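You operate a simulated robot arm through the tools that you are given. There is no shell and no other tool. Be economical: measure what you need, move in short steps, check, and stop when the job is done.

Carry out the task below with a simulated robot arm. There is one attempt and no reset: what you move stays moved.

Task
Set the tail gap to 23 mm and the spreader gate to 60 mm.
Fine: lock the gap dial again.

The check looks at the end state, three seconds after you hand in, the way a careful person would. Anything else that was tipped, shoved, dropped, spilled or broken makes it a failure.

Robot
A 6-joint arm with a fingered hand, fixed in place. Base frame: the origin is at the foot of the arm, x ahead of it, y to its left, z up. Lengths are in cm, angles in degrees, forces in N, time in s.
With the tool pointing down near the work surface it reaches from about 34 to 82 cm from the base axis. Its first joint turns from -166.0 to 166.0 degrees. Payload 4 kg.
The tool frame sits at the grasp point between the pads (the TCP): z along the fingers, y along the line on which they close. The tips reach 2.6 cm beyond it. The gripper opens to 13.2 cm. The gripper's body begins 7.3 cm behind the TCP. The gripper is a hand of 5 fingers: y runs from the thumb to the fingers, the wrist lies at [0, 0, -23.9] in the tool frame, and closing takes about 1.5 s.
Orientation is that of the tool frame in the base frame, as a unit quaternion [w, x, y, z]. With the fingers straight down and closing along the base's y, the tool's x points along the base's -x, its y along +y and its z along -z.

Tools
- The arm moves only by the tool jog_arm. Its argument "targets" is a list of rows, each an object (a shift or turn left out is 0, a gripper value left out holds the last) with "claw": the finger opening in cm, from 0 to 13.2; "xyz": the shift along the base's x, y, z in cm, a list of three; "angular": the turn, a rotation vector about the base's x, y, z in degrees, a list of three. In form: [{"claw": claw, "xyz": [dx, dy, dz], "angular": [rx, ry, rz]}, ...]. A call has 1 to 8 rows; each row is the pose to reach, as a shift and turn from the pose commanded when the call began. A row lasts 0.2 s, in which the tool goes at most 5 cm and 8.6 degrees; a call with a longer step from one row to the next is refused whole, and so is a gripper value outside its range. A pose out of reach is approached as far as the arm can. The call stops where the force on the tool passes 60 N (or 10 N more than at its start, if that is more) or the arm is blocked; 0.2 s more then pass. Each finger travels about 4.5 cm/s and halts on what it meets, pressing with about 32 N; the grip force reading is that of the motor and also rises with nothing between the fingers. The clock runs only during rows and for 0.2 s after the last one: add rows that repeat a pose to give the fingers time. It gives the time, the measured TCP pose, the force on the tool (base axes), the opening and the grip force at its end, in the units of the frame above (readings bear some noise), with the torque about the TCP (base axes, N m) and any sound that the robot's microphone picked up, and new pictures: "show" is both (left out), scene, wrist or none.
- Cameras (640 x 400 px; columns grow to the right, rows downward): "scene" is fixed at [4.7, -65.6, 140.52]; the picture's right is [0.79, -0.61, 0.00], its down [-0.11, -0.14, -0.98] and it looks along [0.60, 0.78, -0.18] (base axes); focal length 329 px, centre (320, 200). "wrist" rides on the gripper at [8.5, 0.2, -9.7] in the tool frame; the picture's right is [-0.02, 1.00, 0.00], its down [-0.75, -0.01, -0.66] and it looks along [-0.66, -0.01, 0.75] (tool axes); focal length 270 px, centre (320, 200). There is no depth. A picture from a camera that has moved, and an enlarged one, comes with that camera's place and axes in the base frame and with its lens. The place of the scene camera against the robot may be out by one fixed shift of up to 1.8 cm in any direction.
- set_grasp(shape): the hand has 5 fingers and takes this shape, open, in about a second: jaw (thumb against the fingers, like two jaws); tri (thumb and two fingers); tip (a fingertip pinch); poke (one finger out to press); point (the index stretched); flat (the hand flat); cup (the hand cupped); fist (a fist). The gripper value then closes the fingers along that shape, each until it touches; the sizes above hold for jaw. It gives what a move gives, with no picture.
- close_up(camera, box): a new picture of the part [left, top, right, bottom] of that camera's present view, enlarged. No time passes.
- sign_off(): hands the job in; it is judged then, once.

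Go step by step. Nothing tells you positions but the pictures and the camera data: compare them with the known pose of the tool, close in by small moves and look again before you grip or let go. The budget is 120 turns and 200 pictures, counting those below and the enlarged ones. Unless the task says otherwise, let go and move clear before handing in.

The tools are called by a JSON object that holds its "name" and its "arguments". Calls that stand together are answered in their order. jog_arm: Moves the arm, as the interface text tells. Its arguments: {"type":"object","properties":{"targets":{"type":"array"},"show":{"type":"string","enum":["both","scene","wrist","none"]}},"required":["targets"]} The other tools are called the same way: set_grasp (shape) gives the hand a shape; close_up (camera, box) takes an enlarged picture of a part of a camera's view; sign_off () hands the job in.

At the start:

```text
time_s: 0.0
tool_pos: [25.41, 28.12, 135.46]
ee_rot: [0.0, 0.0, 1.0, 0.0]
force: [0.6, -0.1, 0.3]
wrist_torque: [-0.01, 0.02, -0.03]
opening: 13.15
finger_force: 0.1
shape: jaw
```

scene: 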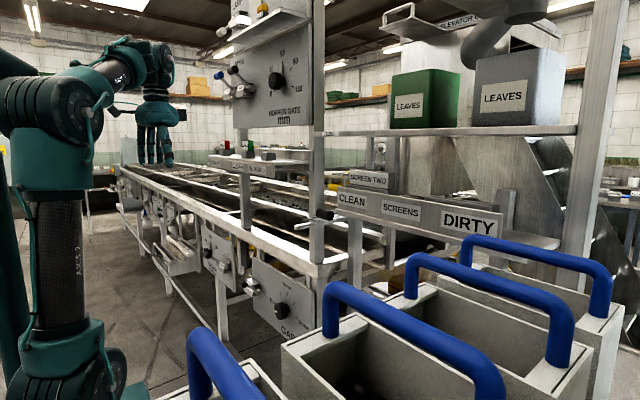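
wrist: 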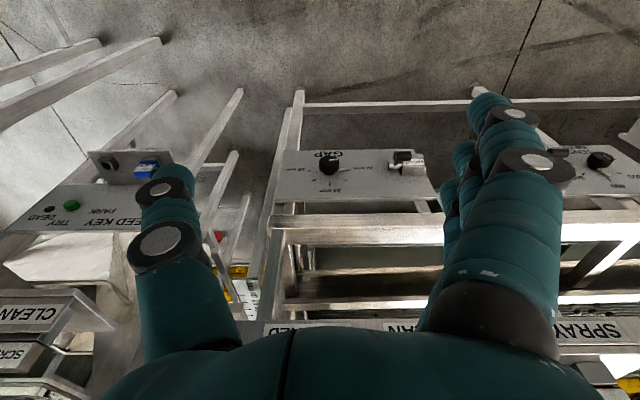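

I see a panel with "GAP" dials along a line frame and a hopper gate dial up on a board. I'll enlarge the views to find the tail gap and the spreader gate.

{"name": "close_up", "arguments": {"camera": "scene", "box": [180, 200, 340, 350]}}

{"name": "close_up", "arguments": {"camera": "scene", "box": [200, 0, 340, 140]}}

{"name": "close_up", "arguments": {"camera": "wrist", "box": [270, 130, 450, 220]}}

{"name": "close_up", "arguments": {"camera": "scene", "box": [110, 130, 260, 280]}}

```text
2.67 times, centred on (260, 275) of scene
camera zoom: at [4.7, -65.6, 140.52], right [0.79, -0.61, 0.0], down [-0.11, -0.14, -0.98], along [0.6, 0.78, -0.18], focal length 878 px, centre (480, 0)
```

zoom: 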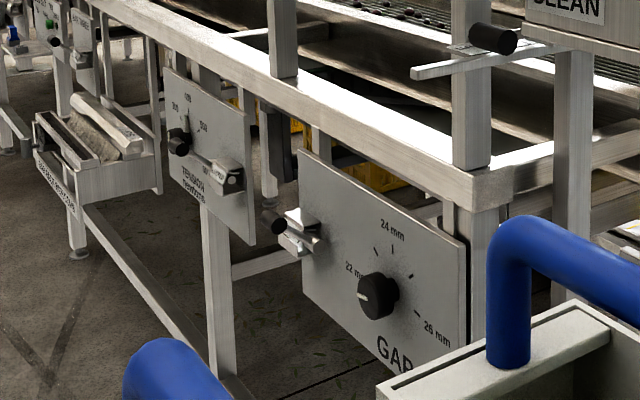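

```text
2.86 times, centred on (270, 70) of scene
camera zoom: at [4.7, -65.6, 140.52], right [0.79, -0.61, 0.0], down [-0.11, -0.14, -0.98], along [0.6, 0.78, -0.18], focal length 940 px, centre (463, 571)
```

zoom: 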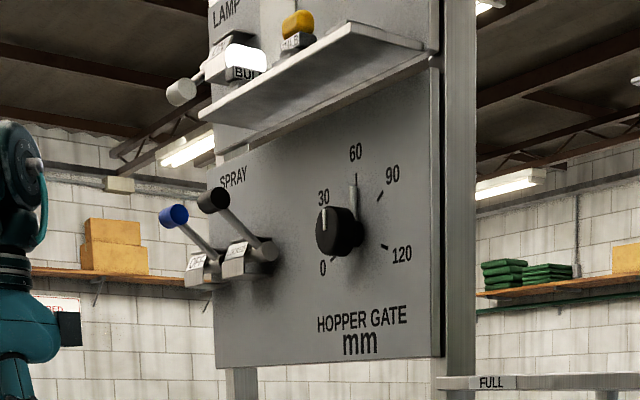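

```text
3.56 times, centred on (360, 175) of wrist
camera zoom: at [16.94, 28.31, 145.12], right [0.02, 1.0, 0.0], down [0.75, -0.02, 0.66], along [0.66, -0.01, -0.75], focal length 961 px, centre (178, 289)
```

zoom: 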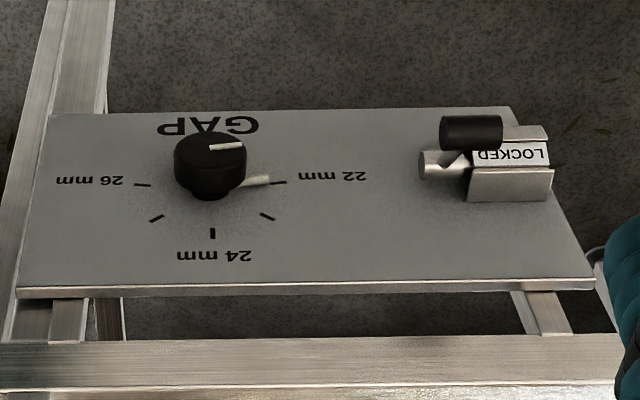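

```text
2.67 times, centred on (185, 205) of scene
camera zoom: at [4.7, -65.6, 140.52], right [0.79, -0.61, 0.0], down [-0.11, -0.14, -0.98], along [0.6, 0.78, -0.18], focal length 878 px, centre (680, 187)
```

zoom: 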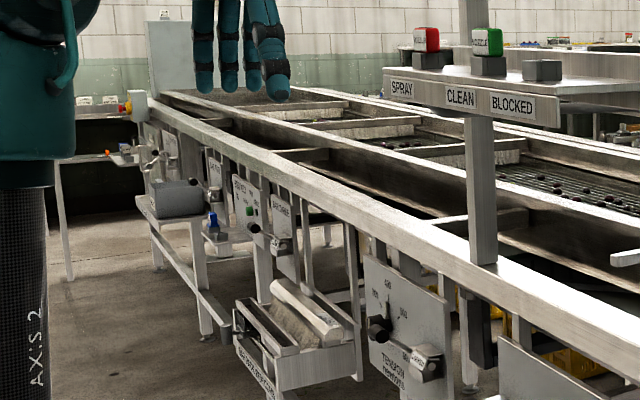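

The GAP dial is at 22 mm with a lever lock reading LOCKED, and the hopper gate dial reads about 30–60. Other gap or gate controls may exist, so I'll look around before touching anything.

{"name": "close_up", "arguments": {"camera": "scene", "box": [110, 170, 210, 240]}}

{"name": "close_up", "arguments": {"camera": "scene", "box": [320, 0, 640, 260]}}

{"name": "close_up", "arguments": {"camera": "wrist", "box": [0, 130, 260, 300]}}

{"name": "close_up", "arguments": {"camera": "wrist", "box": [250, 280, 640, 400]}}

```text
5.71 times, centred on (160, 205) of scene
camera zoom: at [4.7, -65.6, 140.52], right [0.79, -0.61, 0.0], down [-0.11, -0.14, -0.98], along [0.6, 0.78, -0.18], focal length 1881 px, centre (1234, 171)
```

zoom: 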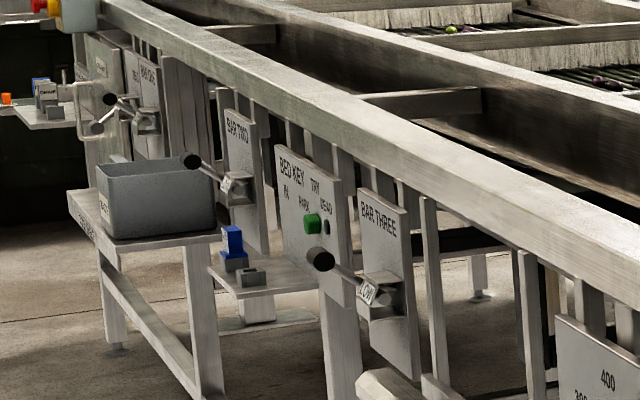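

```text
1.54 times, centred on (480, 130) of scene
camera zoom: at [4.7, -65.6, 140.52], right [0.79, -0.61, 0.0], down [-0.11, -0.14, -0.98], along [0.6, 0.78, -0.18], focal length 506 px, centre (74, 308)
```

zoom: 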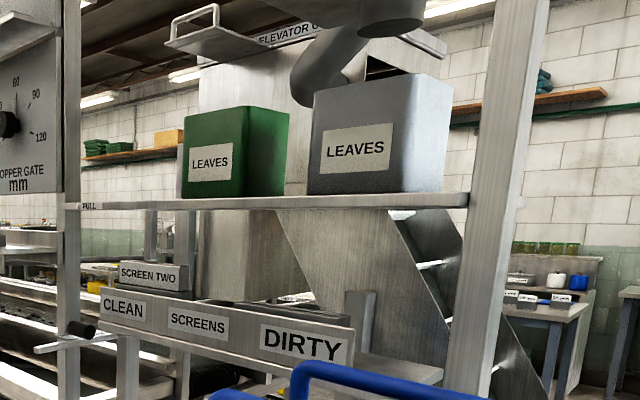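

```text
2.35 times, centred on (130, 215) of wrist
camera zoom: at [16.94, 28.31, 145.12], right [0.02, 1.0, 0.0], down [0.75, -0.02, 0.66], along [0.66, -0.01, -0.75], focal length 636 px, centre (767, 165)
```

zoom: 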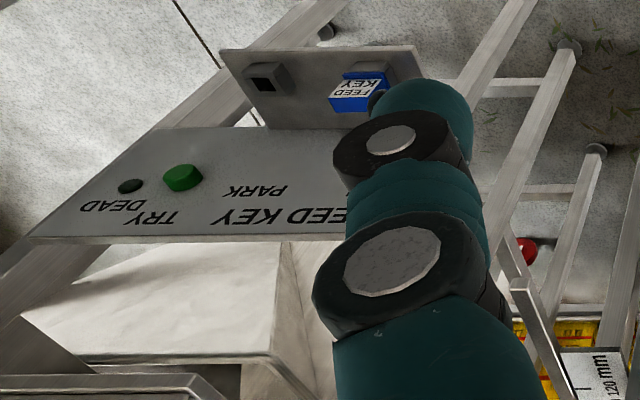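

```text
1.64 times, centred on (445, 340) of wrist
camera zoom: at [16.94, 28.31, 145.12], right [0.02, 1.0, 0.0], down [0.75, -0.02, 0.66], along [0.66, -0.01, -0.75], focal length 444 px, centre (115, -30)
```

zoom: 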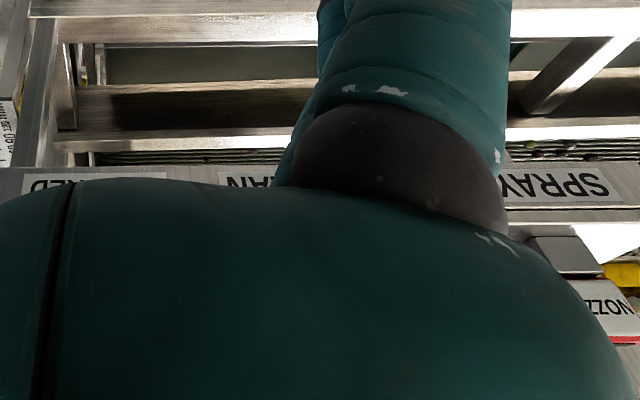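

There is a white scale with "mm" in the lower left of the wrist view and a black handle on a bar near it. I'll enlarge those.

{"name": "close_up", "arguments": {"camera": "wrist", "box": [200, 220, 300, 340]}}

{"name": "close_up", "arguments": {"camera": "scene", "box": [270, 180, 400, 270]}}

```text
3.33 times, centred on (250, 280) of wrist
camera zoom: at [16.94, 28.31, 145.12], right [0.02, 1.0, 0.0], down [0.75, -0.02, 0.66], along [0.66, -0.01, -0.75], focal length 901 px, centre (553, -67)
```

zoom: 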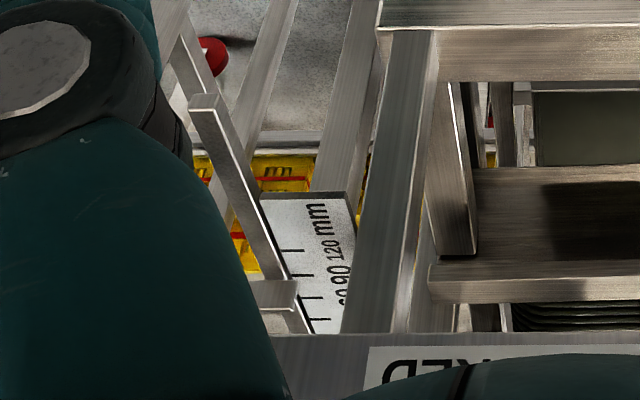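

```text
4.44 times, centred on (335, 225) of scene
camera zoom: at [4.7, -65.6, 140.52], right [0.79, -0.61, 0.0], down [-0.11, -0.14, -0.98], along [0.6, 0.78, -0.18], focal length 1463 px, centre (253, 89)
```

zoom: 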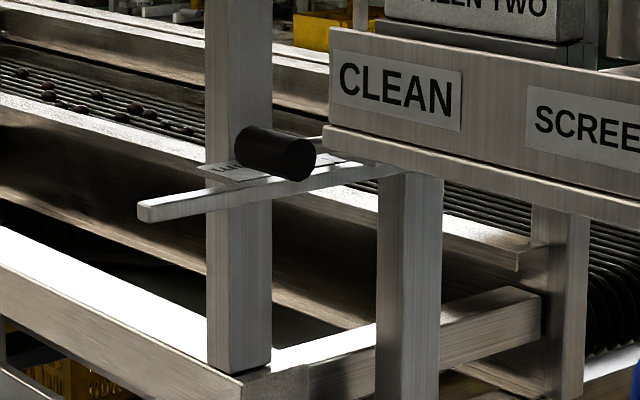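

The slider scale seems to be near [67, 13, 117], running along x, and the GAP dial near [60, 30, 80]. I'll shift the hand sideways to read the slider.

{"name": "jog_arm", "arguments": {"targets": [{"xyz": [0, -4, 1]}, {"xyz": [0, -8, 2]}, {"xyz": [0, -12, 3]}, {"xyz": [0, -16, 4]}, {"xyz": [0, -20, 5]}, {"xyz": [2, -23, 5]}]}}

```text
time_s: 1.4
tool_pos: [27.68, 5.07, 139.14]
ee_rot: [0.002, -0.001, 1.0, 0.001]
force: [0.0, -0.7, -0.7]
wrist_torque: [0.05, -0.03, -0.01]
opening: 13.22
finger_force: 0.1
shape: jaw
out of reach, approached as far as the arm can: row 4, 5, 6
camera wrist: at [19.11, 5.3, 148.69], right [0.02, 1.0, 0.0], down [0.75, -0.02, 0.66], along [0.66, -0.01, -0.75], focal length 270 px, centre (320, 200)
```

scene: 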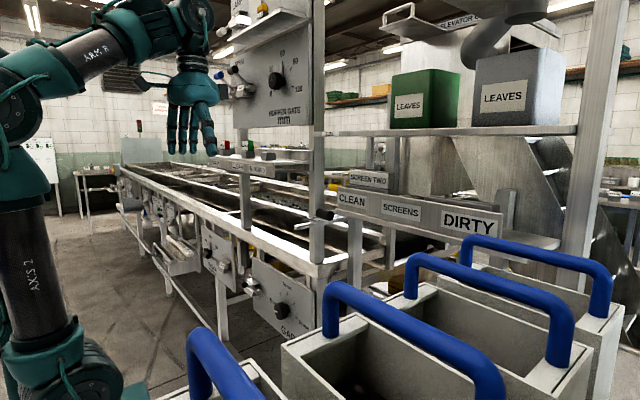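
wrist: 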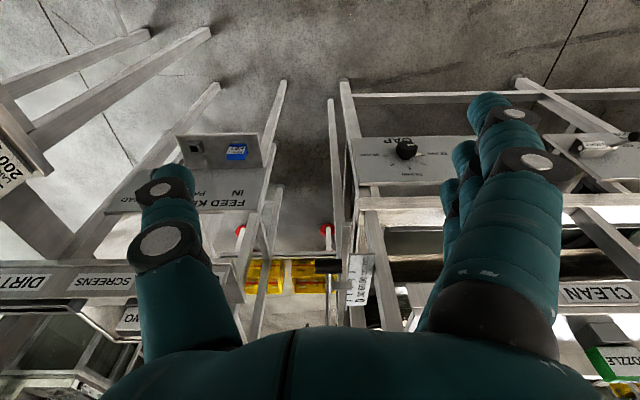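

{"name": "close_up", "arguments": {"camera": "wrist", "box": [220, 210, 420, 335]}}

{"name": "close_up", "arguments": {"camera": "wrist", "box": [310, 240, 390, 335]}}

```text
3.20 times, centred on (320, 272) of wrist
camera zoom: at [19.11, 5.3, 148.69], right [0.02, 1.0, 0.0], down [0.75, -0.02, 0.66], along [0.66, -0.01, -0.75], focal length 865 px, centre (320, -32)
```

zoom: 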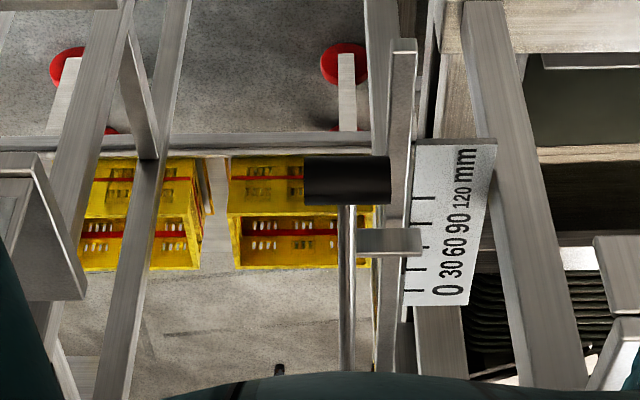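

```text
4.21 times, centred on (350, 288) of wrist
camera zoom: at [19.11, 5.3, 148.69], right [0.02, 1.0, 0.0], down [0.75, -0.02, 0.66], along [0.66, -0.01, -0.75], focal length 1138 px, centre (194, -168)
```

zoom: 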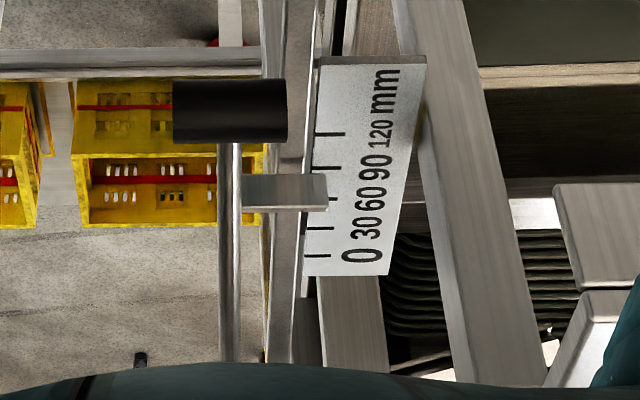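

The slider is a push-pull rod with a black T-handle; its pointer reads between 60 and 90. I'll look for its name label and read the hopper gate's exactly.

{"name": "close_up", "arguments": {"camera": "scene", "box": [295, 195, 365, 240]}}

{"name": "close_up", "arguments": {"camera": "scene", "box": [205, 130, 305, 190]}}

{"name": "close_up", "arguments": {"camera": "wrist", "box": [0, 120, 260, 340]}}

```text
8.89 times, centred on (330, 218) of scene
camera zoom: at [4.7, -65.6, 140.52], right [0.79, -0.61, 0.0], down [-0.11, -0.14, -0.98], along [0.6, 0.78, -0.18], focal length 2926 px, centre (231, 44)
```

zoom: 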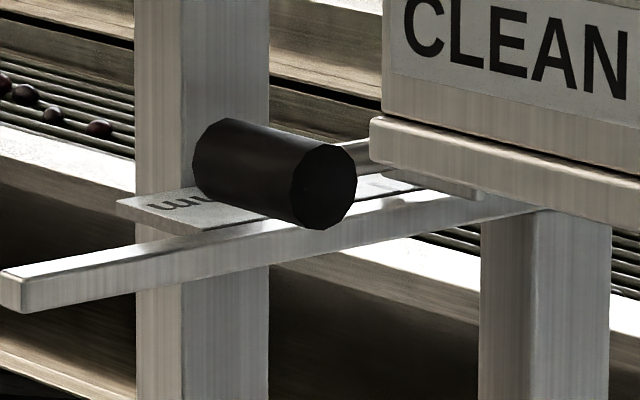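

```text
6.40 times, centred on (255, 160) of scene
camera zoom: at [4.7, -65.6, 140.52], right [0.79, -0.61, 0.0], down [-0.11, -0.14, -0.98], along [0.6, 0.78, -0.18], focal length 2107 px, centre (736, 456)
```

zoom: 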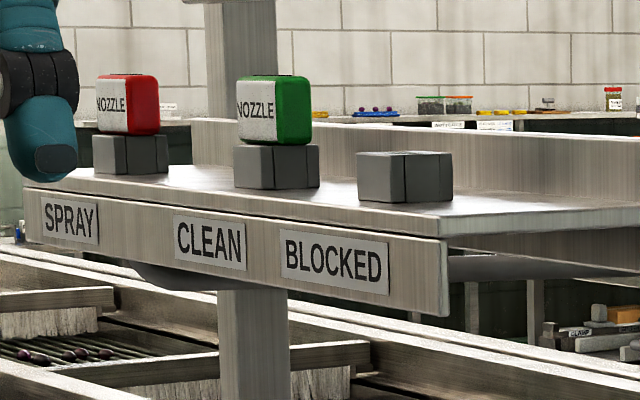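

```text
1.82 times, centred on (130, 230) of wrist
camera zoom: at [19.11, 5.3, 148.69], right [0.02, 1.0, 0.0], down [0.75, -0.02, 0.66], along [0.66, -0.01, -0.75], focal length 491 px, centre (666, 146)
```

zoom: 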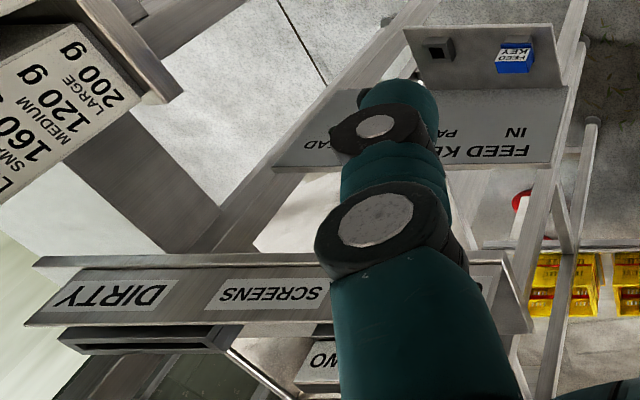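

I'd like a more horizontal look at the whole front to check for a labelled spreader gate. I'll pitch the hand up to see.

{"name": "jog_arm", "arguments": {"targets": [{"angular": [0, -8, 0], "xyz": [0, 0, -2]}, {"angular": [0, -16, 0], "xyz": [0, 0, -4]}, {"angular": [0, -24, 0], "xyz": [0, 0, -4]}, {"angular": [0, -32, 0], "xyz": [0, 0, -4]}, {"angular": [0, -40, 0], "xyz": [0, 0, -4]}, {"angular": [0, -48, 0], "xyz": [0, 0, -4]}], "show": "wrist"}}

```text
time_s: 3.0
tool_pos: [24.41, 11.72, 135.1]
ee_rot: [0.401, -0.138, 0.903, 0.067]
force: [-0.2, 0.2, -0.6]
wrist_torque: [0.0, -0.01, 0.0]
opening: 13.2
finger_force: 0.0
shape: jaw
out of reach, approached as far as the arm can: row 3, 4, 5, 6
stopped in row 6: the arm was blocked; the commanded pose is now the measured one
camera wrist: at [12.15, 8.04, 135.22], right [-0.29, 0.96, 0.03], down [0.02, -0.02, 1.0], along [0.96, 0.29, -0.02], focal length 270 px, centre (320, 200)
```

wrist: 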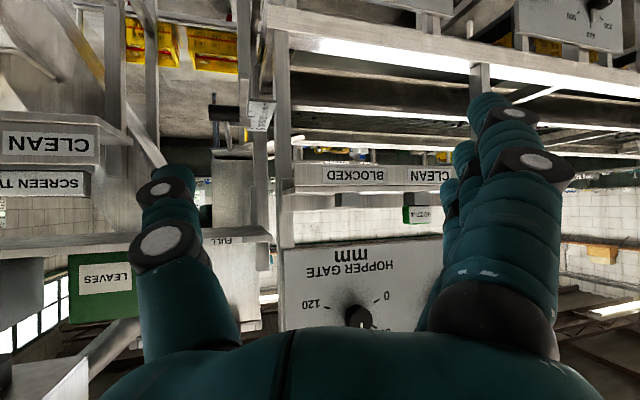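

{"name": "close_up", "arguments": {"camera": "wrist", "box": [180, 60, 320, 190]}}

{"name": "close_up", "arguments": {"camera": "wrist", "box": [260, 230, 460, 340]}}

```text
3.08 times, centred on (250, 125) of wrist
camera zoom: at [12.15, 8.04, 135.22], right [-0.29, 0.96, 0.03], down [0.02, -0.02, 1.0], along [0.96, 0.29, -0.02], focal length 832 px, centre (535, 431)
```

zoom: 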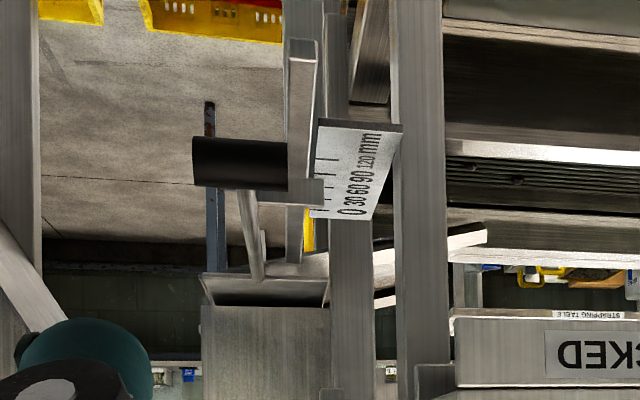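

```text
3.20 times, centred on (360, 285) of wrist
camera zoom: at [12.15, 8.04, 135.22], right [-0.29, 0.96, 0.03], down [0.02, -0.02, 1.0], along [0.96, 0.29, -0.02], focal length 865 px, centre (192, -72)
```

zoom: 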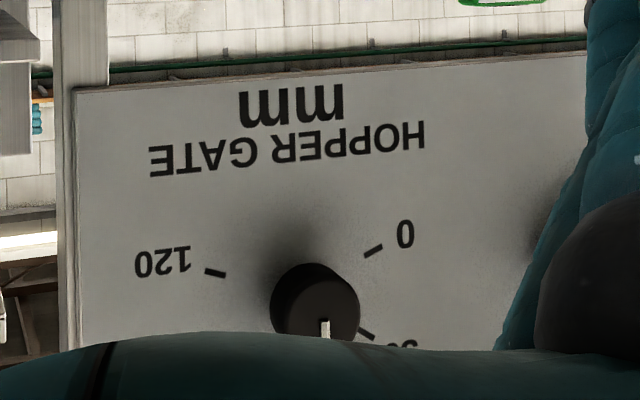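

The hopper gate dial already points to 60, while the unlabelled push-pull rod (pointer ~72 mm) runs into the chute, so that rod is the spreader gate. I'll do the gap dial first: bring the hand down in front of its panel, turning it to point forward.

{"name": "jog_arm", "arguments": {"targets": [{"xyz": [1, 3, -3.5], "angular": [0, 0, -6]}, {"xyz": [2, 6, -7], "angular": [0, 0, -12]}, {"xyz": [3, 9, -10.5], "angular": [0, 0, -17.6]}, {"xyz": [4, 12, -14], "angular": [0, 0, -17.6]}, {"xyz": [5, 15, -17.5], "angular": [0, 0, -17.6]}, {"xyz": [6, 18, -21], "angular": [0, 0, -17.6]}, {"xyz": [7, 21, -24.5], "angular": [0, 0, -17.6]}, {"xyz": [8, 24, -28], "angular": [0, 0, -17.6]}], "show": "both"}}

```text
time_s: 3.6
tool_pos: [21.81, 14.47, 128.08]
ee_rot: [0.369, -0.124, 0.914, 0.113]
force: [-0.1, -0.1, -0.1]
wrist_torque: [-0.07, 0.02, 0.0]
opening: 13.2
finger_force: 0.0
shape: jaw
out of reach, approached as far as the arm can: row 1, 2, 3
stopped in row 3: the arm was blocked; the commanded pose is now the measured one
camera wrist: at [9.71, 10.57, 128.95], right [-0.3, 0.95, 0.13], down [0.1, -0.1, 0.99], along [0.95, 0.31, -0.07], focal length 270 px, centre (320, 200)
```

scene: 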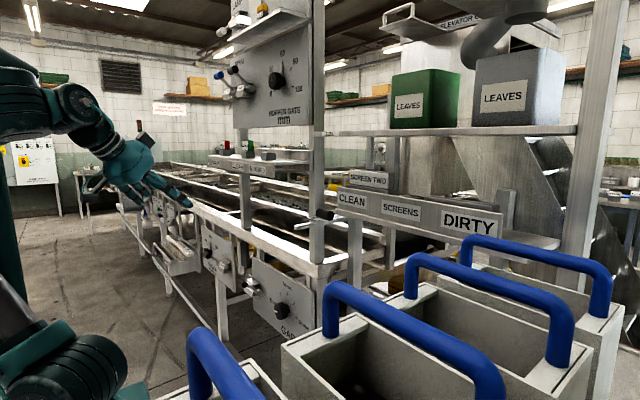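
wrist: 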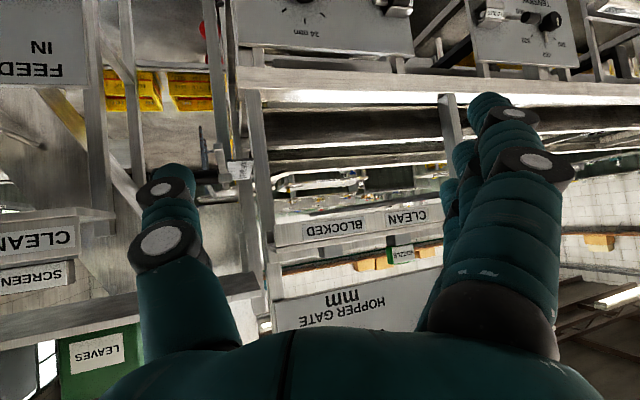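

The wrist is too close to the base axis here. I'll move outward (+x, +y) first.

{"name": "jog_arm", "arguments": {"targets": [{"xyz": [4, 2, 0]}, {"xyz": [8, 4, -1]}, {"xyz": [12, 6, -2]}, {"xyz": [15, 9, -4]}, {"xyz": [17, 12, -7]}, {"xyz": [18, 15, -10]}], "show": "scene"}}

```text
time_s: 5.2
tool_pos: [47.2, 16.16, 117.86]
ee_rot: [0.383, 0.022, 0.922, 0.054]
force: [-0.9, 0.1, 0.6]
wrist_torque: [-0.07, -0.03, -0.07]
opening: 13.2
finger_force: 0.0
shape: jaw
out of reach, approached as far as the arm can: row 1, 2, 3
stopped in row 6: the arm was blocked; the commanded pose is now the measured one
```

scene: 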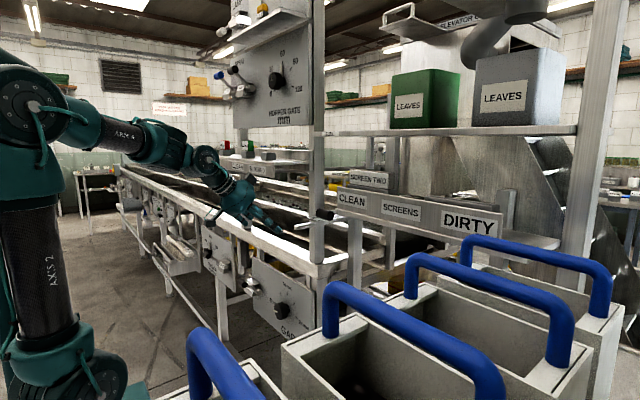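

The arm swung out to [47, 16, 118], still clear of the frame. I'll back off and descend toward the panel in small steps.

{"name": "jog_arm", "arguments": {"targets": [{"xyz": [-1, 3, -1]}, {"xyz": [-2, 6, -3]}, {"xyz": [-3, 9, -6]}, {"xyz": [-4, 12, -9]}], "show": "both"}}

```text
time_s: 6.2
tool_pos: [43.14, 27.93, 109.04]
ee_rot: [0.382, 0.024, 0.922, 0.054]
force: [0.1, -0.5, 0.6]
wrist_torque: [0.02, 0.01, 0.0]
opening: 13.19
finger_force: 0.1
shape: jaw
camera wrist: at [30.32, 28.06, 109.88], right [0.02, 0.99, 0.13], down [0.07, -0.13, 0.99], along [1.0, -0.01, -0.07], focal length 270 px, centre (320, 200)
```

scene: 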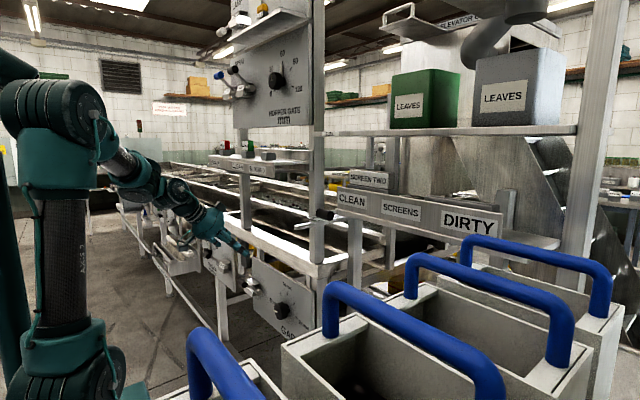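
wrist: 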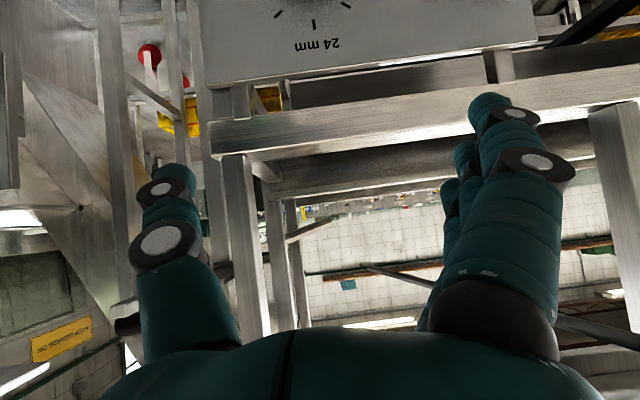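

Good. Now I'll level the hand to point straight ahead (+x) and drop down in front of the panel.

{"name": "jog_arm", "arguments": {"targets": [{"xyz": [0, 1.5, -3], "angular": [-1.1, -7.5, -0.4]}, {"xyz": [0, 3, -6], "angular": [-2.2, -15, -0.8]}, {"xyz": [0, 4.5, -9], "angular": [-3.3, -22.5, -1.2]}, {"xyz": [0, 6, -12], "angular": [-4.3, -29.9, -1.7]}, {"xyz": [0, 7, -15], "angular": [-5.4, -37.4, -2.1]}, {"xyz": [0, 8, -18], "angular": [-6.5, -44.9, -2.5]}], "show": "both"}}

```text
time_s: 7.6
tool_pos: [43.74, 36.91, 93.74]
ee_rot: [0.664, 0.003, 0.747, 0.004]
force: [0.2, 0.7, -0.4]
wrist_torque: [0.0, 0.04, 0.03]
opening: 13.21
finger_force: 0.0
shape: jaw
out of reach, approached as far as the arm can: row 6
camera wrist: at [33.09, 37.09, 86.42], right [0.0, 1.0, 0.03], down [-0.57, -0.02, 0.82], along [0.82, -0.02, 0.57], focal length 270 px, centre (320, 200)
```

scene: 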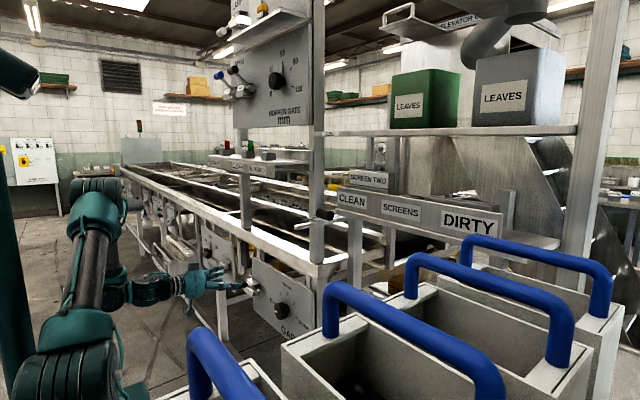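
wrist: 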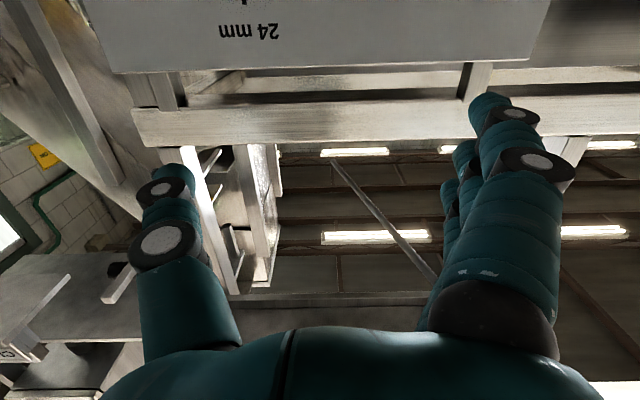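

Level now; I'll drop further to dial height and look at it.

{"name": "jog_arm", "arguments": {"targets": [{"xyz": [0.5, 1, -4]}, {"xyz": [1, 1, -8]}, {"xyz": [1.5, 1, -11]}], "show": "wrist"}}

```text
time_s: 8.4
tool_pos: [45.62, 38.68, 83.47]
ee_rot: [0.655, 0.005, 0.756, 0.002]
force: [-0.2, 0.4, 0.2]
wrist_torque: [-0.01, -0.02, -0.01]
opening: 13.23
finger_force: 0.0
shape: jaw
out of reach, approached as far as the arm can: row 2, 3
camera wrist: at [34.74, 39.06, 76.39], right [0.01, 1.0, 0.03], down [-0.55, -0.02, 0.84], along [0.84, -0.02, 0.54], focal length 270 px, centre (320, 200)
```

wrist: 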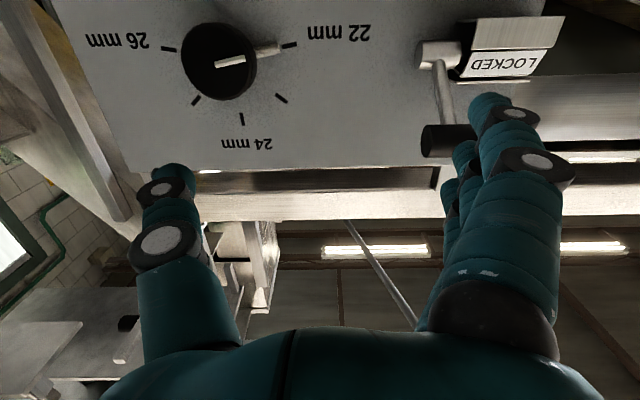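

I can see the dial at about 22 mm and the lock lever: pivot near [62, 49.5, 78.6], black grip near [55.7, 49.3, 84.4], so it sits about 45° up when LOCKED. I'll move in front of the lever and roll the hand so the jaws close vertically, to straddle the grip.

{"name": "jog_arm", "arguments": {"targets": [{"xyz": [0.5, 4, 1]}, {"xyz": [1, 8, 2]}, {"xyz": [1, 11, 3], "angular": [-8, 0, 0]}, {"xyz": [1, 11, 3], "angular": [-16, 0, 0]}, {"xyz": [1, 11, 3], "angular": [-24, 0, 0]}, {"xyz": [1, 11, 3], "angular": [-32, 0, 0]}, {"xyz": [1, 11, 3], "angular": [-40, 0, 0]}, {"xyz": [1, 11, 3], "angular": [-45, 0, 0]}], "show": "wrist"}}

```text
time_s: 10.2
tool_pos: [46.23, 49.68, 86.12]
ee_rot: [0.614, -0.253, 0.692, -0.282]
force: [0.4, -0.8, -0.4]
wrist_torque: [0.01, 0.0, -0.01]
opening: 13.18
finger_force: 0.0
shape: jaw
camera wrist: at [35.71, 44.7, 80.9], right [0.0, 0.73, -0.69], down [-0.56, 0.57, 0.6], along [0.83, 0.39, 0.41], focal length 270 px, centre (320, 200)
```

wrist: 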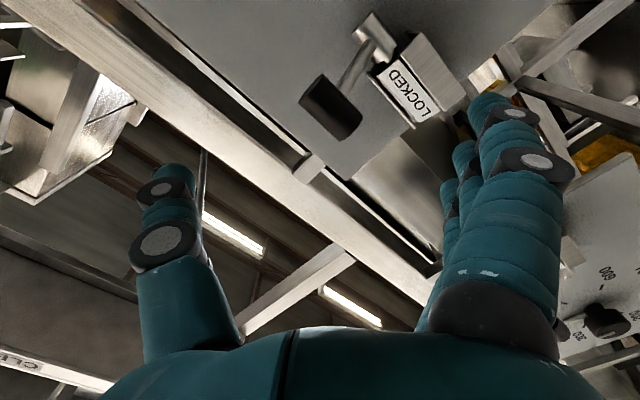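

{"name": "jog_arm", "arguments": {"targets": [{"angular": [-7.6, -0.5, 1.0]}, {"angular": [-15.1, -1, 2.1]}, {"angular": [-22.7, -1.5, 3.1]}, {"angular": [-30.3, -2, 4.2]}, {"angular": [-37.8, -2.5, 5.2]}, {"angular": [-45.4, -2.9, 6.3], "claw": 9}, {"angular": [-45.4, -2.9, 6.3], "claw": 8}], "show": "both"}}

```text
time_s: 11.8
tool_pos: [47.87, 50.79, 86.83]
ee_rot: [-0.492, 0.51, -0.509, 0.489]
force: [-0.3, -0.9, 0.2]
wrist_torque: [0.0, 0.01, -0.03]
opening: 8.2
finger_force: 0.0
shape: jaw
out of reach, approached as far as the arm can: row 2, 3, 4, 5, 6, 7
camera wrist: at [38.27, 42.23, 87.01], right [-0.04, 0.02, -1.0], down [-0.66, 0.75, 0.04], along [0.75, 0.66, -0.01], focal length 270 px, centre (320, 200)
```

scene: 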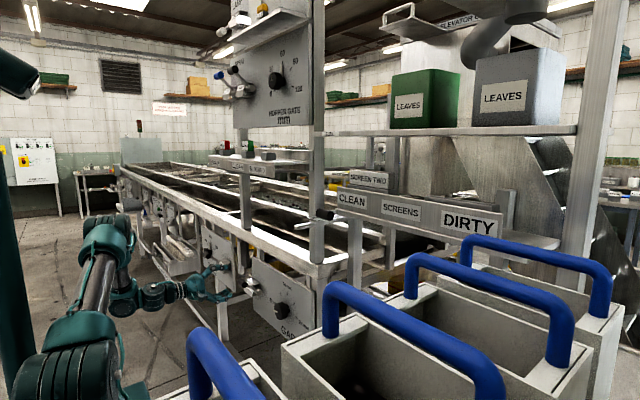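
wrist: 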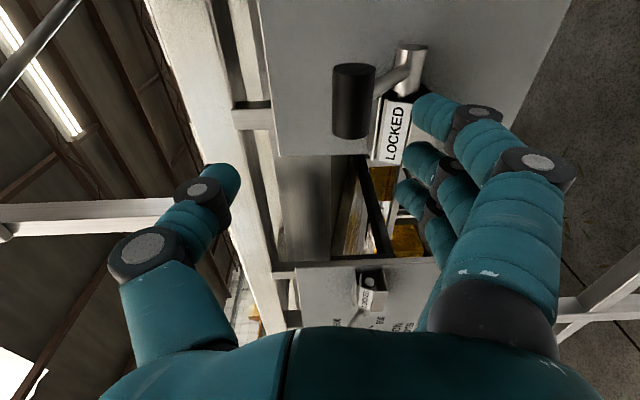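

The hand now straddles vertically (thumb above, fingers below). I'll advance so the grip sits between thumb and fingers.

{"name": "jog_arm", "arguments": {"targets": [{"xyz": [2, 0, -2]}, {"xyz": [4, 0, -3]}, {"xyz": [6, 0, -3]}], "show": "wrist"}}

```text
time_s: 12.6
tool_pos: [54.0, 50.95, 83.92]
ee_rot: [0.501, -0.5, 0.5, -0.5]
force: [0.5, 0.3, -0.3]
wrist_torque: [0.0, 0.02, -0.02]
opening: 8.03
finger_force: 0.1
shape: jaw
out of reach, approached as far as the arm can: row 1
camera wrist: at [44.2, 42.55, 83.62], right [0.0, 0.02, -1.0], down [-0.66, 0.75, 0.01], along [0.75, 0.66, 0.02], focal length 270 px, centre (320, 200)
```

wrist: 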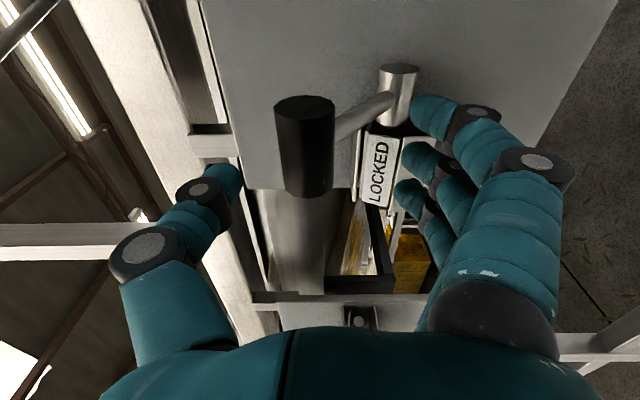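

The grip lies between thumb and fingers. I'll centre the thumb on it and push down gently.

{"name": "jog_arm", "arguments": {"targets": [{"xyz": [0.6, -1.4, 0]}, {"xyz": [0.6, -1.4, -1.5]}, {"xyz": [0.6, -1.4, -3]}, {"xyz": [0.6, -1.4, -4.5]}, {"xyz": [0.6, -1.4, -6]}], "show": "wrist"}}

```text
time_s: 13.8
tool_pos: [54.69, 49.5, 77.9]
ee_rot: [0.5, -0.501, 0.501, -0.498]
force: [-0.4, 0.0, -0.2]
wrist_torque: [-0.01, -0.01, 0.02]
opening: 8.03
finger_force: 0.1
shape: jaw
camera wrist: at [45.0, 41.11, 77.72], right [-0.01, 0.02, -1.0], down [-0.66, 0.75, 0.02], along [0.75, 0.66, 0.01], focal length 270 px, centre (320, 200)
```

wrist: 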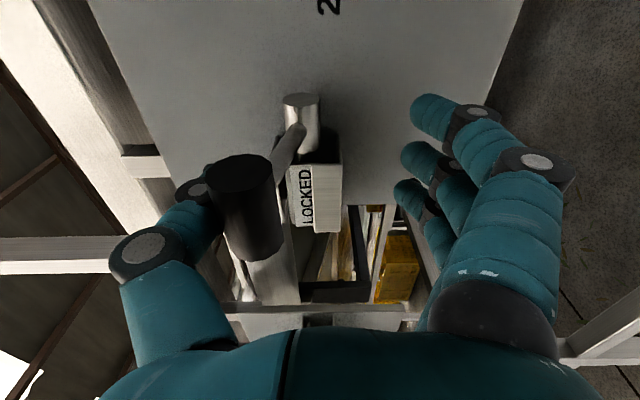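

The lever is moving down freely. I'll continue.

{"name": "jog_arm", "arguments": {"targets": [{"xyz": [0, 0, -1.5]}, {"xyz": [0, 0, -3]}, {"xyz": [0, 0, -4.5]}, {"xyz": [0.4, 0, -6]}], "show": "wrist"}}

```text
time_s: 14.8
tool_pos: [55.01, 49.49, 71.85]
ee_rot: [0.499, -0.501, 0.503, -0.497]
force: [0.5, 0.6, 1.0]
wrist_torque: [-0.03, -0.04, -0.01]
opening: 8.02
finger_force: 0.1
shape: jaw
out of reach, approached as far as the arm can: row 2, 3
camera wrist: at [45.32, 41.1, 71.62], right [-0.01, 0.02, -1.0], down [-0.66, 0.75, 0.02], along [0.75, 0.66, 0.01], focal length 270 px, centre (320, 200)
```

wrist: 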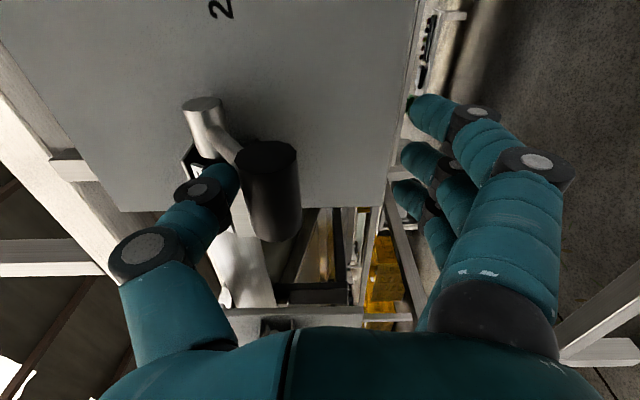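

{"name": "jog_arm", "arguments": {"targets": [{"xyz": [0.2, 0, -0.8]}, {"xyz": [0.4, 0, -1.6]}, {"xyz": [0.4, 0, -2.4]}], "show": "wrist"}}

```text
time_s: 15.6
tool_pos: [55.36, 49.58, 69.69]
ee_rot: [0.501, -0.499, 0.5, -0.5]
force: [-7.9, 0.5, 12.7]
wrist_torque: [-0.15, -0.7, -0.01]
opening: 8.25
finger_force: 0.1
shape: jaw
camera wrist: at [45.77, 41.14, 69.35], right [0.0, 0.02, -1.0], down [-0.66, 0.75, 0.01], along [0.75, 0.66, 0.02], focal length 270 px, centre (320, 200)
```

wrist: 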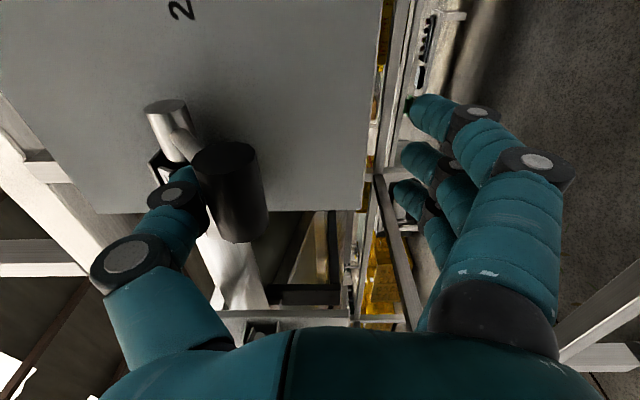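

The lever has reached its stop (force rose). I'll ease up slightly, back out, and read the label.

{"name": "jog_arm", "arguments": {"targets": [{"xyz": [0, 0, 1.2]}, {"xyz": [-2, 0, 1.2]}, {"xyz": [-5, 0, 1.2]}, {"xyz": [-7.5, -1, 4]}, {"xyz": [-7.5, -4, 7]}, {"xyz": [-7.5, -8, 8]}], "show": "wrist"}}

```text
time_s: 17.0
tool_pos: [50.75, 45.12, 78.24]
ee_rot: [0.478, -0.517, 0.522, -0.481]
force: [-0.6, -0.6, -0.5]
wrist_torque: [-0.01, 0.01, -0.01]
opening: 8.06
finger_force: 0.1
shape: jaw
out of reach, approached as far as the arm can: row 2, 3, 4, 5, 6
camera wrist: at [40.92, 36.79, 78.83], right [-0.08, 0.02, -1.0], down [-0.65, 0.76, 0.07], along [0.76, 0.65, -0.04], focal length 270 px, centre (320, 200)
```

wrist: 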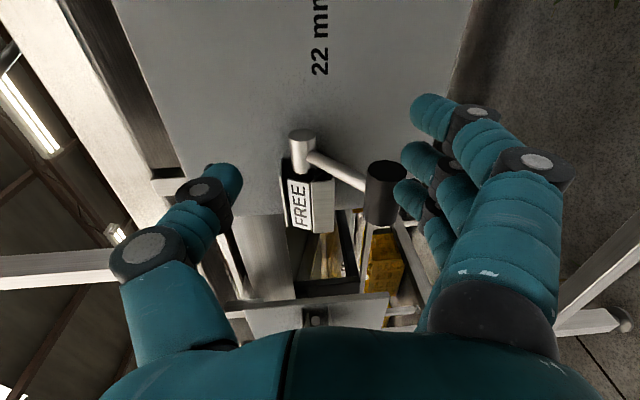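

The lock reads FREE. Now I'll move across to the dial, keeping back from the panel, and open the jaws wide.

{"name": "jog_arm", "arguments": {"targets": [{"xyz": [0, 0, 3], "claw": 11}, {"xyz": [0, -4, 3], "claw": 11}, {"xyz": [0, -8, 2]}, {"xyz": [1, -12, 1]}, {"xyz": [2, -14, 0]}], "show": "wrist"}}

```text
time_s: 18.2
tool_pos: [55.06, 35.02, 79.92]
ee_rot: [0.459, -0.526, 0.539, -0.47]
force: [0.6, 0.0, -0.1]
wrist_torque: [0.0, -0.01, 0.03]
opening: 10.97
finger_force: 0.2
shape: jaw
out of reach, approached as far as the arm can: row 2, 3, 4, 5
camera wrist: at [45.21, 26.98, 80.98], right [-0.13, 0.02, -0.99], down [-0.63, 0.77, 0.1], along [0.76, 0.64, -0.09], focal length 270 px, centre (320, 200)
```

wrist: 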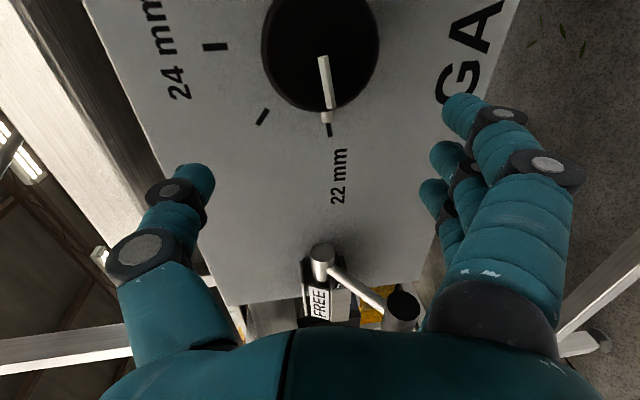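

The arm can't retract further here, but the jaws straddle the dial's height. The knob centre looks to be near [61, 30.2, 78.8]; I'll centre on it while still in front.

{"name": "jog_arm", "arguments": {"targets": [{"xyz": [4, 2.7, 1.3]}, {"xyz": [6, 2.7, 1.3]}, {"xyz": [6.5, 2.7, 1.3]}], "show": "wrist"}}

```text
time_s: 18.9
tool_pos: [60.67, 37.76, 80.51]
ee_rot: [0.453, -0.53, 0.541, -0.47]
force: [-43.6, -11.7, -4.7]
wrist_torque: [0.83, -3.14, -0.1]
opening: 10.94
finger_force: 0.0
shape: jaw
stopped in row 3: the force on the tool passed its limit at 90 N (the readings are from after the stop); the commanded pose is now the measured one
camera wrist: at [50.88, 29.64, 81.78], right [-0.15, 0.02, -0.99], down [-0.63, 0.77, 0.1], along [0.76, 0.64, -0.1], focal length 270 px, centre (320, 200)
```

wrist: 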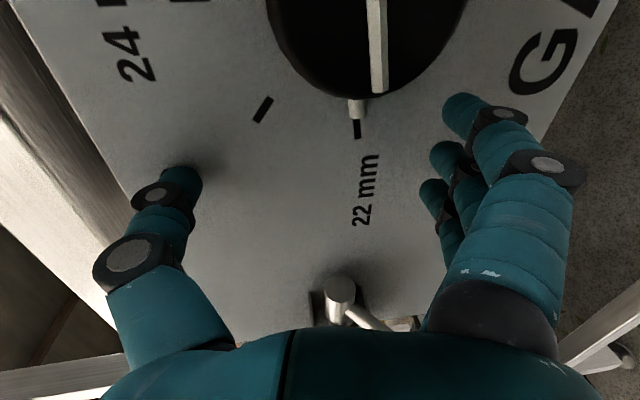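

The fingertips touched the panel (it lies near x≈63.5) because the moves count from the actual pose; I'll back off, correct the pitch and slide over to the dial.

{"name": "jog_arm", "arguments": {"targets": [{"xyz": [-2.5, 0, 0]}, {"xyz": [-3.7, -2, -0.5], "angular": [0.1, -4, 0.8]}, {"xyz": [-3.7, -4.5, -1], "angular": [0.3, -8.5, 1.6]}, {"xyz": [-3.7, -7.5, -1.7], "angular": [0.3, -8.5, 1.6]}], "show": "both"}}

```text
time_s: 19.9
tool_pos: [61.48, 35.89, 80.63]
ee_rot: [-0.485, 0.518, -0.511, 0.485]
force: [-35.2, -5.3, -6.3]
wrist_torque: [0.42, -2.73, -0.19]
opening: 10.97
finger_force: 0.1
shape: jaw
out of reach, approached as far as the arm can: row 2, 3, 4
stopped in row 4: the force on the tool passed its limit at 84 N (the readings are from after the stop); the commanded pose is now the measured one
camera wrist: at [51.91, 27.41, 81.01], right [-0.06, 0.01, -1.0], down [-0.66, 0.75, 0.05], along [0.75, 0.66, -0.03], focal length 270 px, centre (320, 200)
```

scene: 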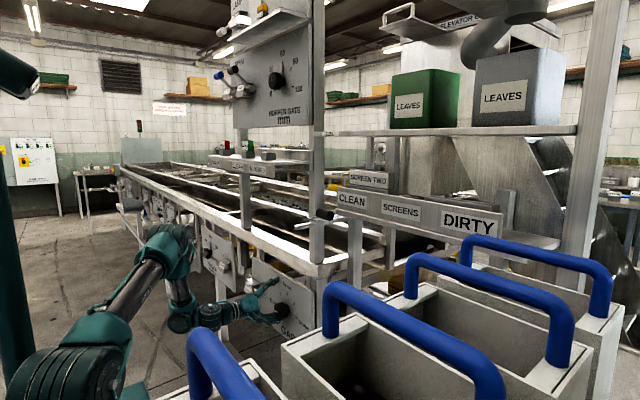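
wrist: 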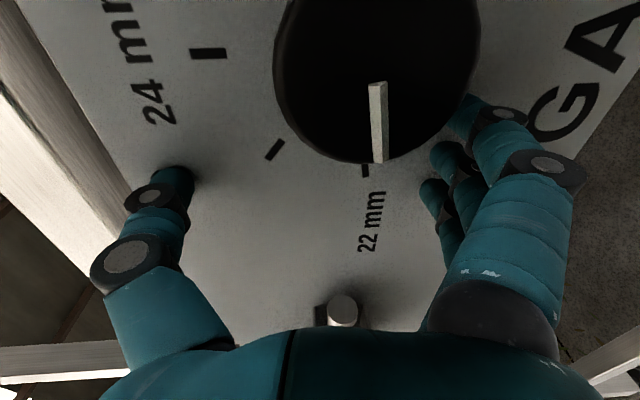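

The rolled-over pose limits how close the wrist may come to the base, pushing the fingertips into the panel. I'll back off to the left and roll partway back, where the reach is better.

{"name": "jog_arm", "arguments": {"targets": [{"xyz": [-1.5, 2, 0]}, {"xyz": [-3.5, 5, 0.5]}, {"xyz": [-5, 8, 1], "angular": [7, 0, 0]}, {"xyz": [-5, 8, 1], "angular": [15, 0, 0]}, {"xyz": [-5, 8, 1], "angular": [23, 0, 0]}, {"xyz": [-5, 8, 1], "angular": [31, 0, 0]}, {"xyz": [-5, 8, 1], "angular": [38, 0, 0]}, {"xyz": [-5, 8, 1], "angular": [45, 0, 0]}], "show": "wrist"}}

```text
time_s: 21.0
tool_pos: [56.79, 42.67, 80.93]
ee_rot: [0.549, -0.435, 0.584, -0.41]
force: [-3.7, -12.8, 0.7]
wrist_torque: [-0.68, 0.22, 0.08]
opening: 10.97
finger_force: 0.1
shape: jaw
stopped in row 5: the force on the tool passed its limit at 70 N (the readings are from after the stop); the commanded pose is now the measured one
camera wrist: at [46.9, 34.69, 78.95], right [-0.06, 0.31, -0.95], down [-0.64, 0.72, 0.27], along [0.77, 0.62, 0.16], focal length 270 px, centre (320, 200)
```

wrist: 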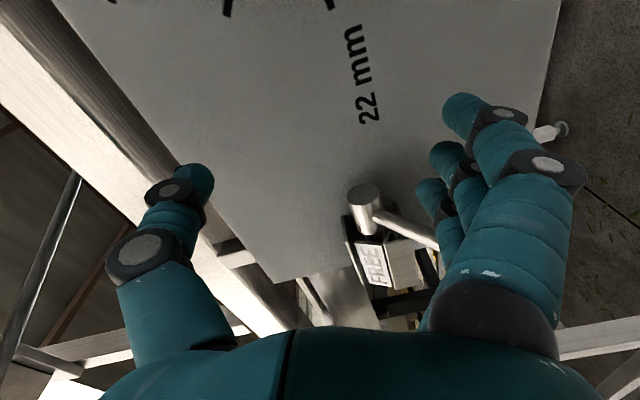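

My fingers brushed the lock lever. I'll back away from it, up and out, before rolling further.

{"name": "jog_arm", "arguments": {"targets": [{"xyz": [-0.5, -2, 0.5]}, {"xyz": [-3, -2, 3]}, {"xyz": [-5, -2, 6]}, {"xyz": [-6, -2, 8]}], "show": "wrist"}}

```text
time_s: 22.0
tool_pos: [50.62, 41.29, 89.42]
ee_rot: [0.548, -0.436, 0.587, -0.406]
force: [-1.1, 0.1, 0.0]
wrist_torque: [-0.01, 0.01, 0.01]
opening: 11.0
finger_force: 0.0
shape: jaw
out of reach, approached as far as the arm can: row 3
camera wrist: at [40.81, 33.35, 87.42], right [-0.07, 0.31, -0.95], down [-0.64, 0.72, 0.28], along [0.77, 0.63, 0.15], focal length 270 px, centre (320, 200)
```

wrist: 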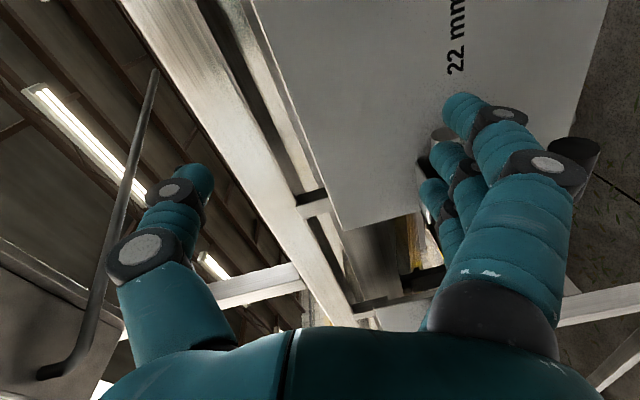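

Clear now. I'll roll to 45° and shift toward the dial, still standing off.

{"name": "jog_arm", "arguments": {"targets": [{"xyz": [0, -1, 0], "angular": [7.1, -1, -0.3]}, {"xyz": [0, -3, 0], "angular": [14.2, -2, -0.5]}, {"xyz": [0, -5, 0], "angular": [21.3, -3, -0.8]}, {"xyz": [0, -7, -1], "angular": [28.3, -3.9, -1.1]}, {"xyz": [0, -9, -3], "angular": [28.3, -3.9, -1.1]}], "show": "wrist"}}

```text
time_s: 23.2
tool_pos: [54.73, 36.74, 88.92]
ee_rot: [0.627, -0.273, 0.68, -0.264]
force: [-0.3, 0.6, -0.8]
wrist_torque: [-0.01, -0.01, -0.03]
opening: 10.98
finger_force: 0.0
shape: jaw
out of reach, approached as far as the arm can: row 1, 2, 3, 4, 5
camera wrist: at [44.57, 31.22, 83.58], right [-0.04, 0.73, -0.69], down [-0.61, 0.53, 0.59], along [0.79, 0.44, 0.42], focal length 270 px, centre (320, 200)
```

wrist: 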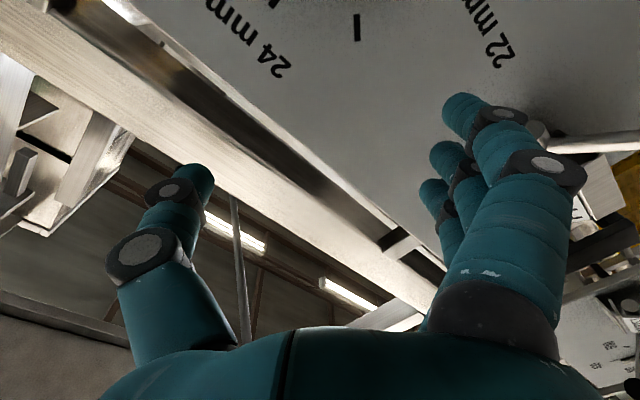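

The limit is the wrist's minimum radius. I'll tilt the hand ~20° so the wrist sits further out (up-left), with the closing line at about -60° roll, and stage in front of the dial.

{"name": "jog_arm", "arguments": {"targets": [{"xyz": [0, -0.5, -1], "angular": [-5.3, 2.7, -4.8]}, {"xyz": [0, -1.5, -3], "angular": [-10.6, 5.5, -9.7]}, {"xyz": [0, -3, -5], "angular": [-15.9, 8.2, -14.5]}, {"xyz": [0.3, -4.5, -7], "angular": [-15.9, 8.2, -14.5]}, {"xyz": [0.5, -5.2, -8.9], "angular": [-15.9, 8.2, -14.5]}], "show": "wrist"}}

```text
time_s: 24.4
tool_pos: [55.24, 31.44, 80.04]
ee_rot: [0.494, -0.288, 0.709, -0.412]
force: [0.2, 0.2, 0.3]
wrist_torque: [0.03, 0.01, -0.01]
opening: 11.01
finger_force: 0.0
shape: jaw
camera wrist: at [43.24, 27.6, 77.68], right [0.01, 0.51, -0.86], down [-0.36, 0.8, 0.47], along [0.93, 0.3, 0.19], focal length 270 px, centre (320, 200)
```

wrist: 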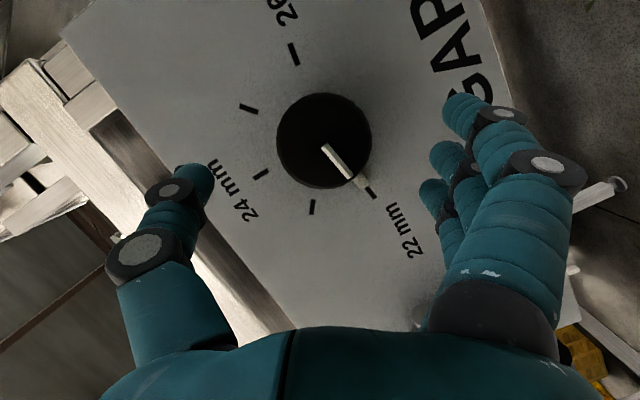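

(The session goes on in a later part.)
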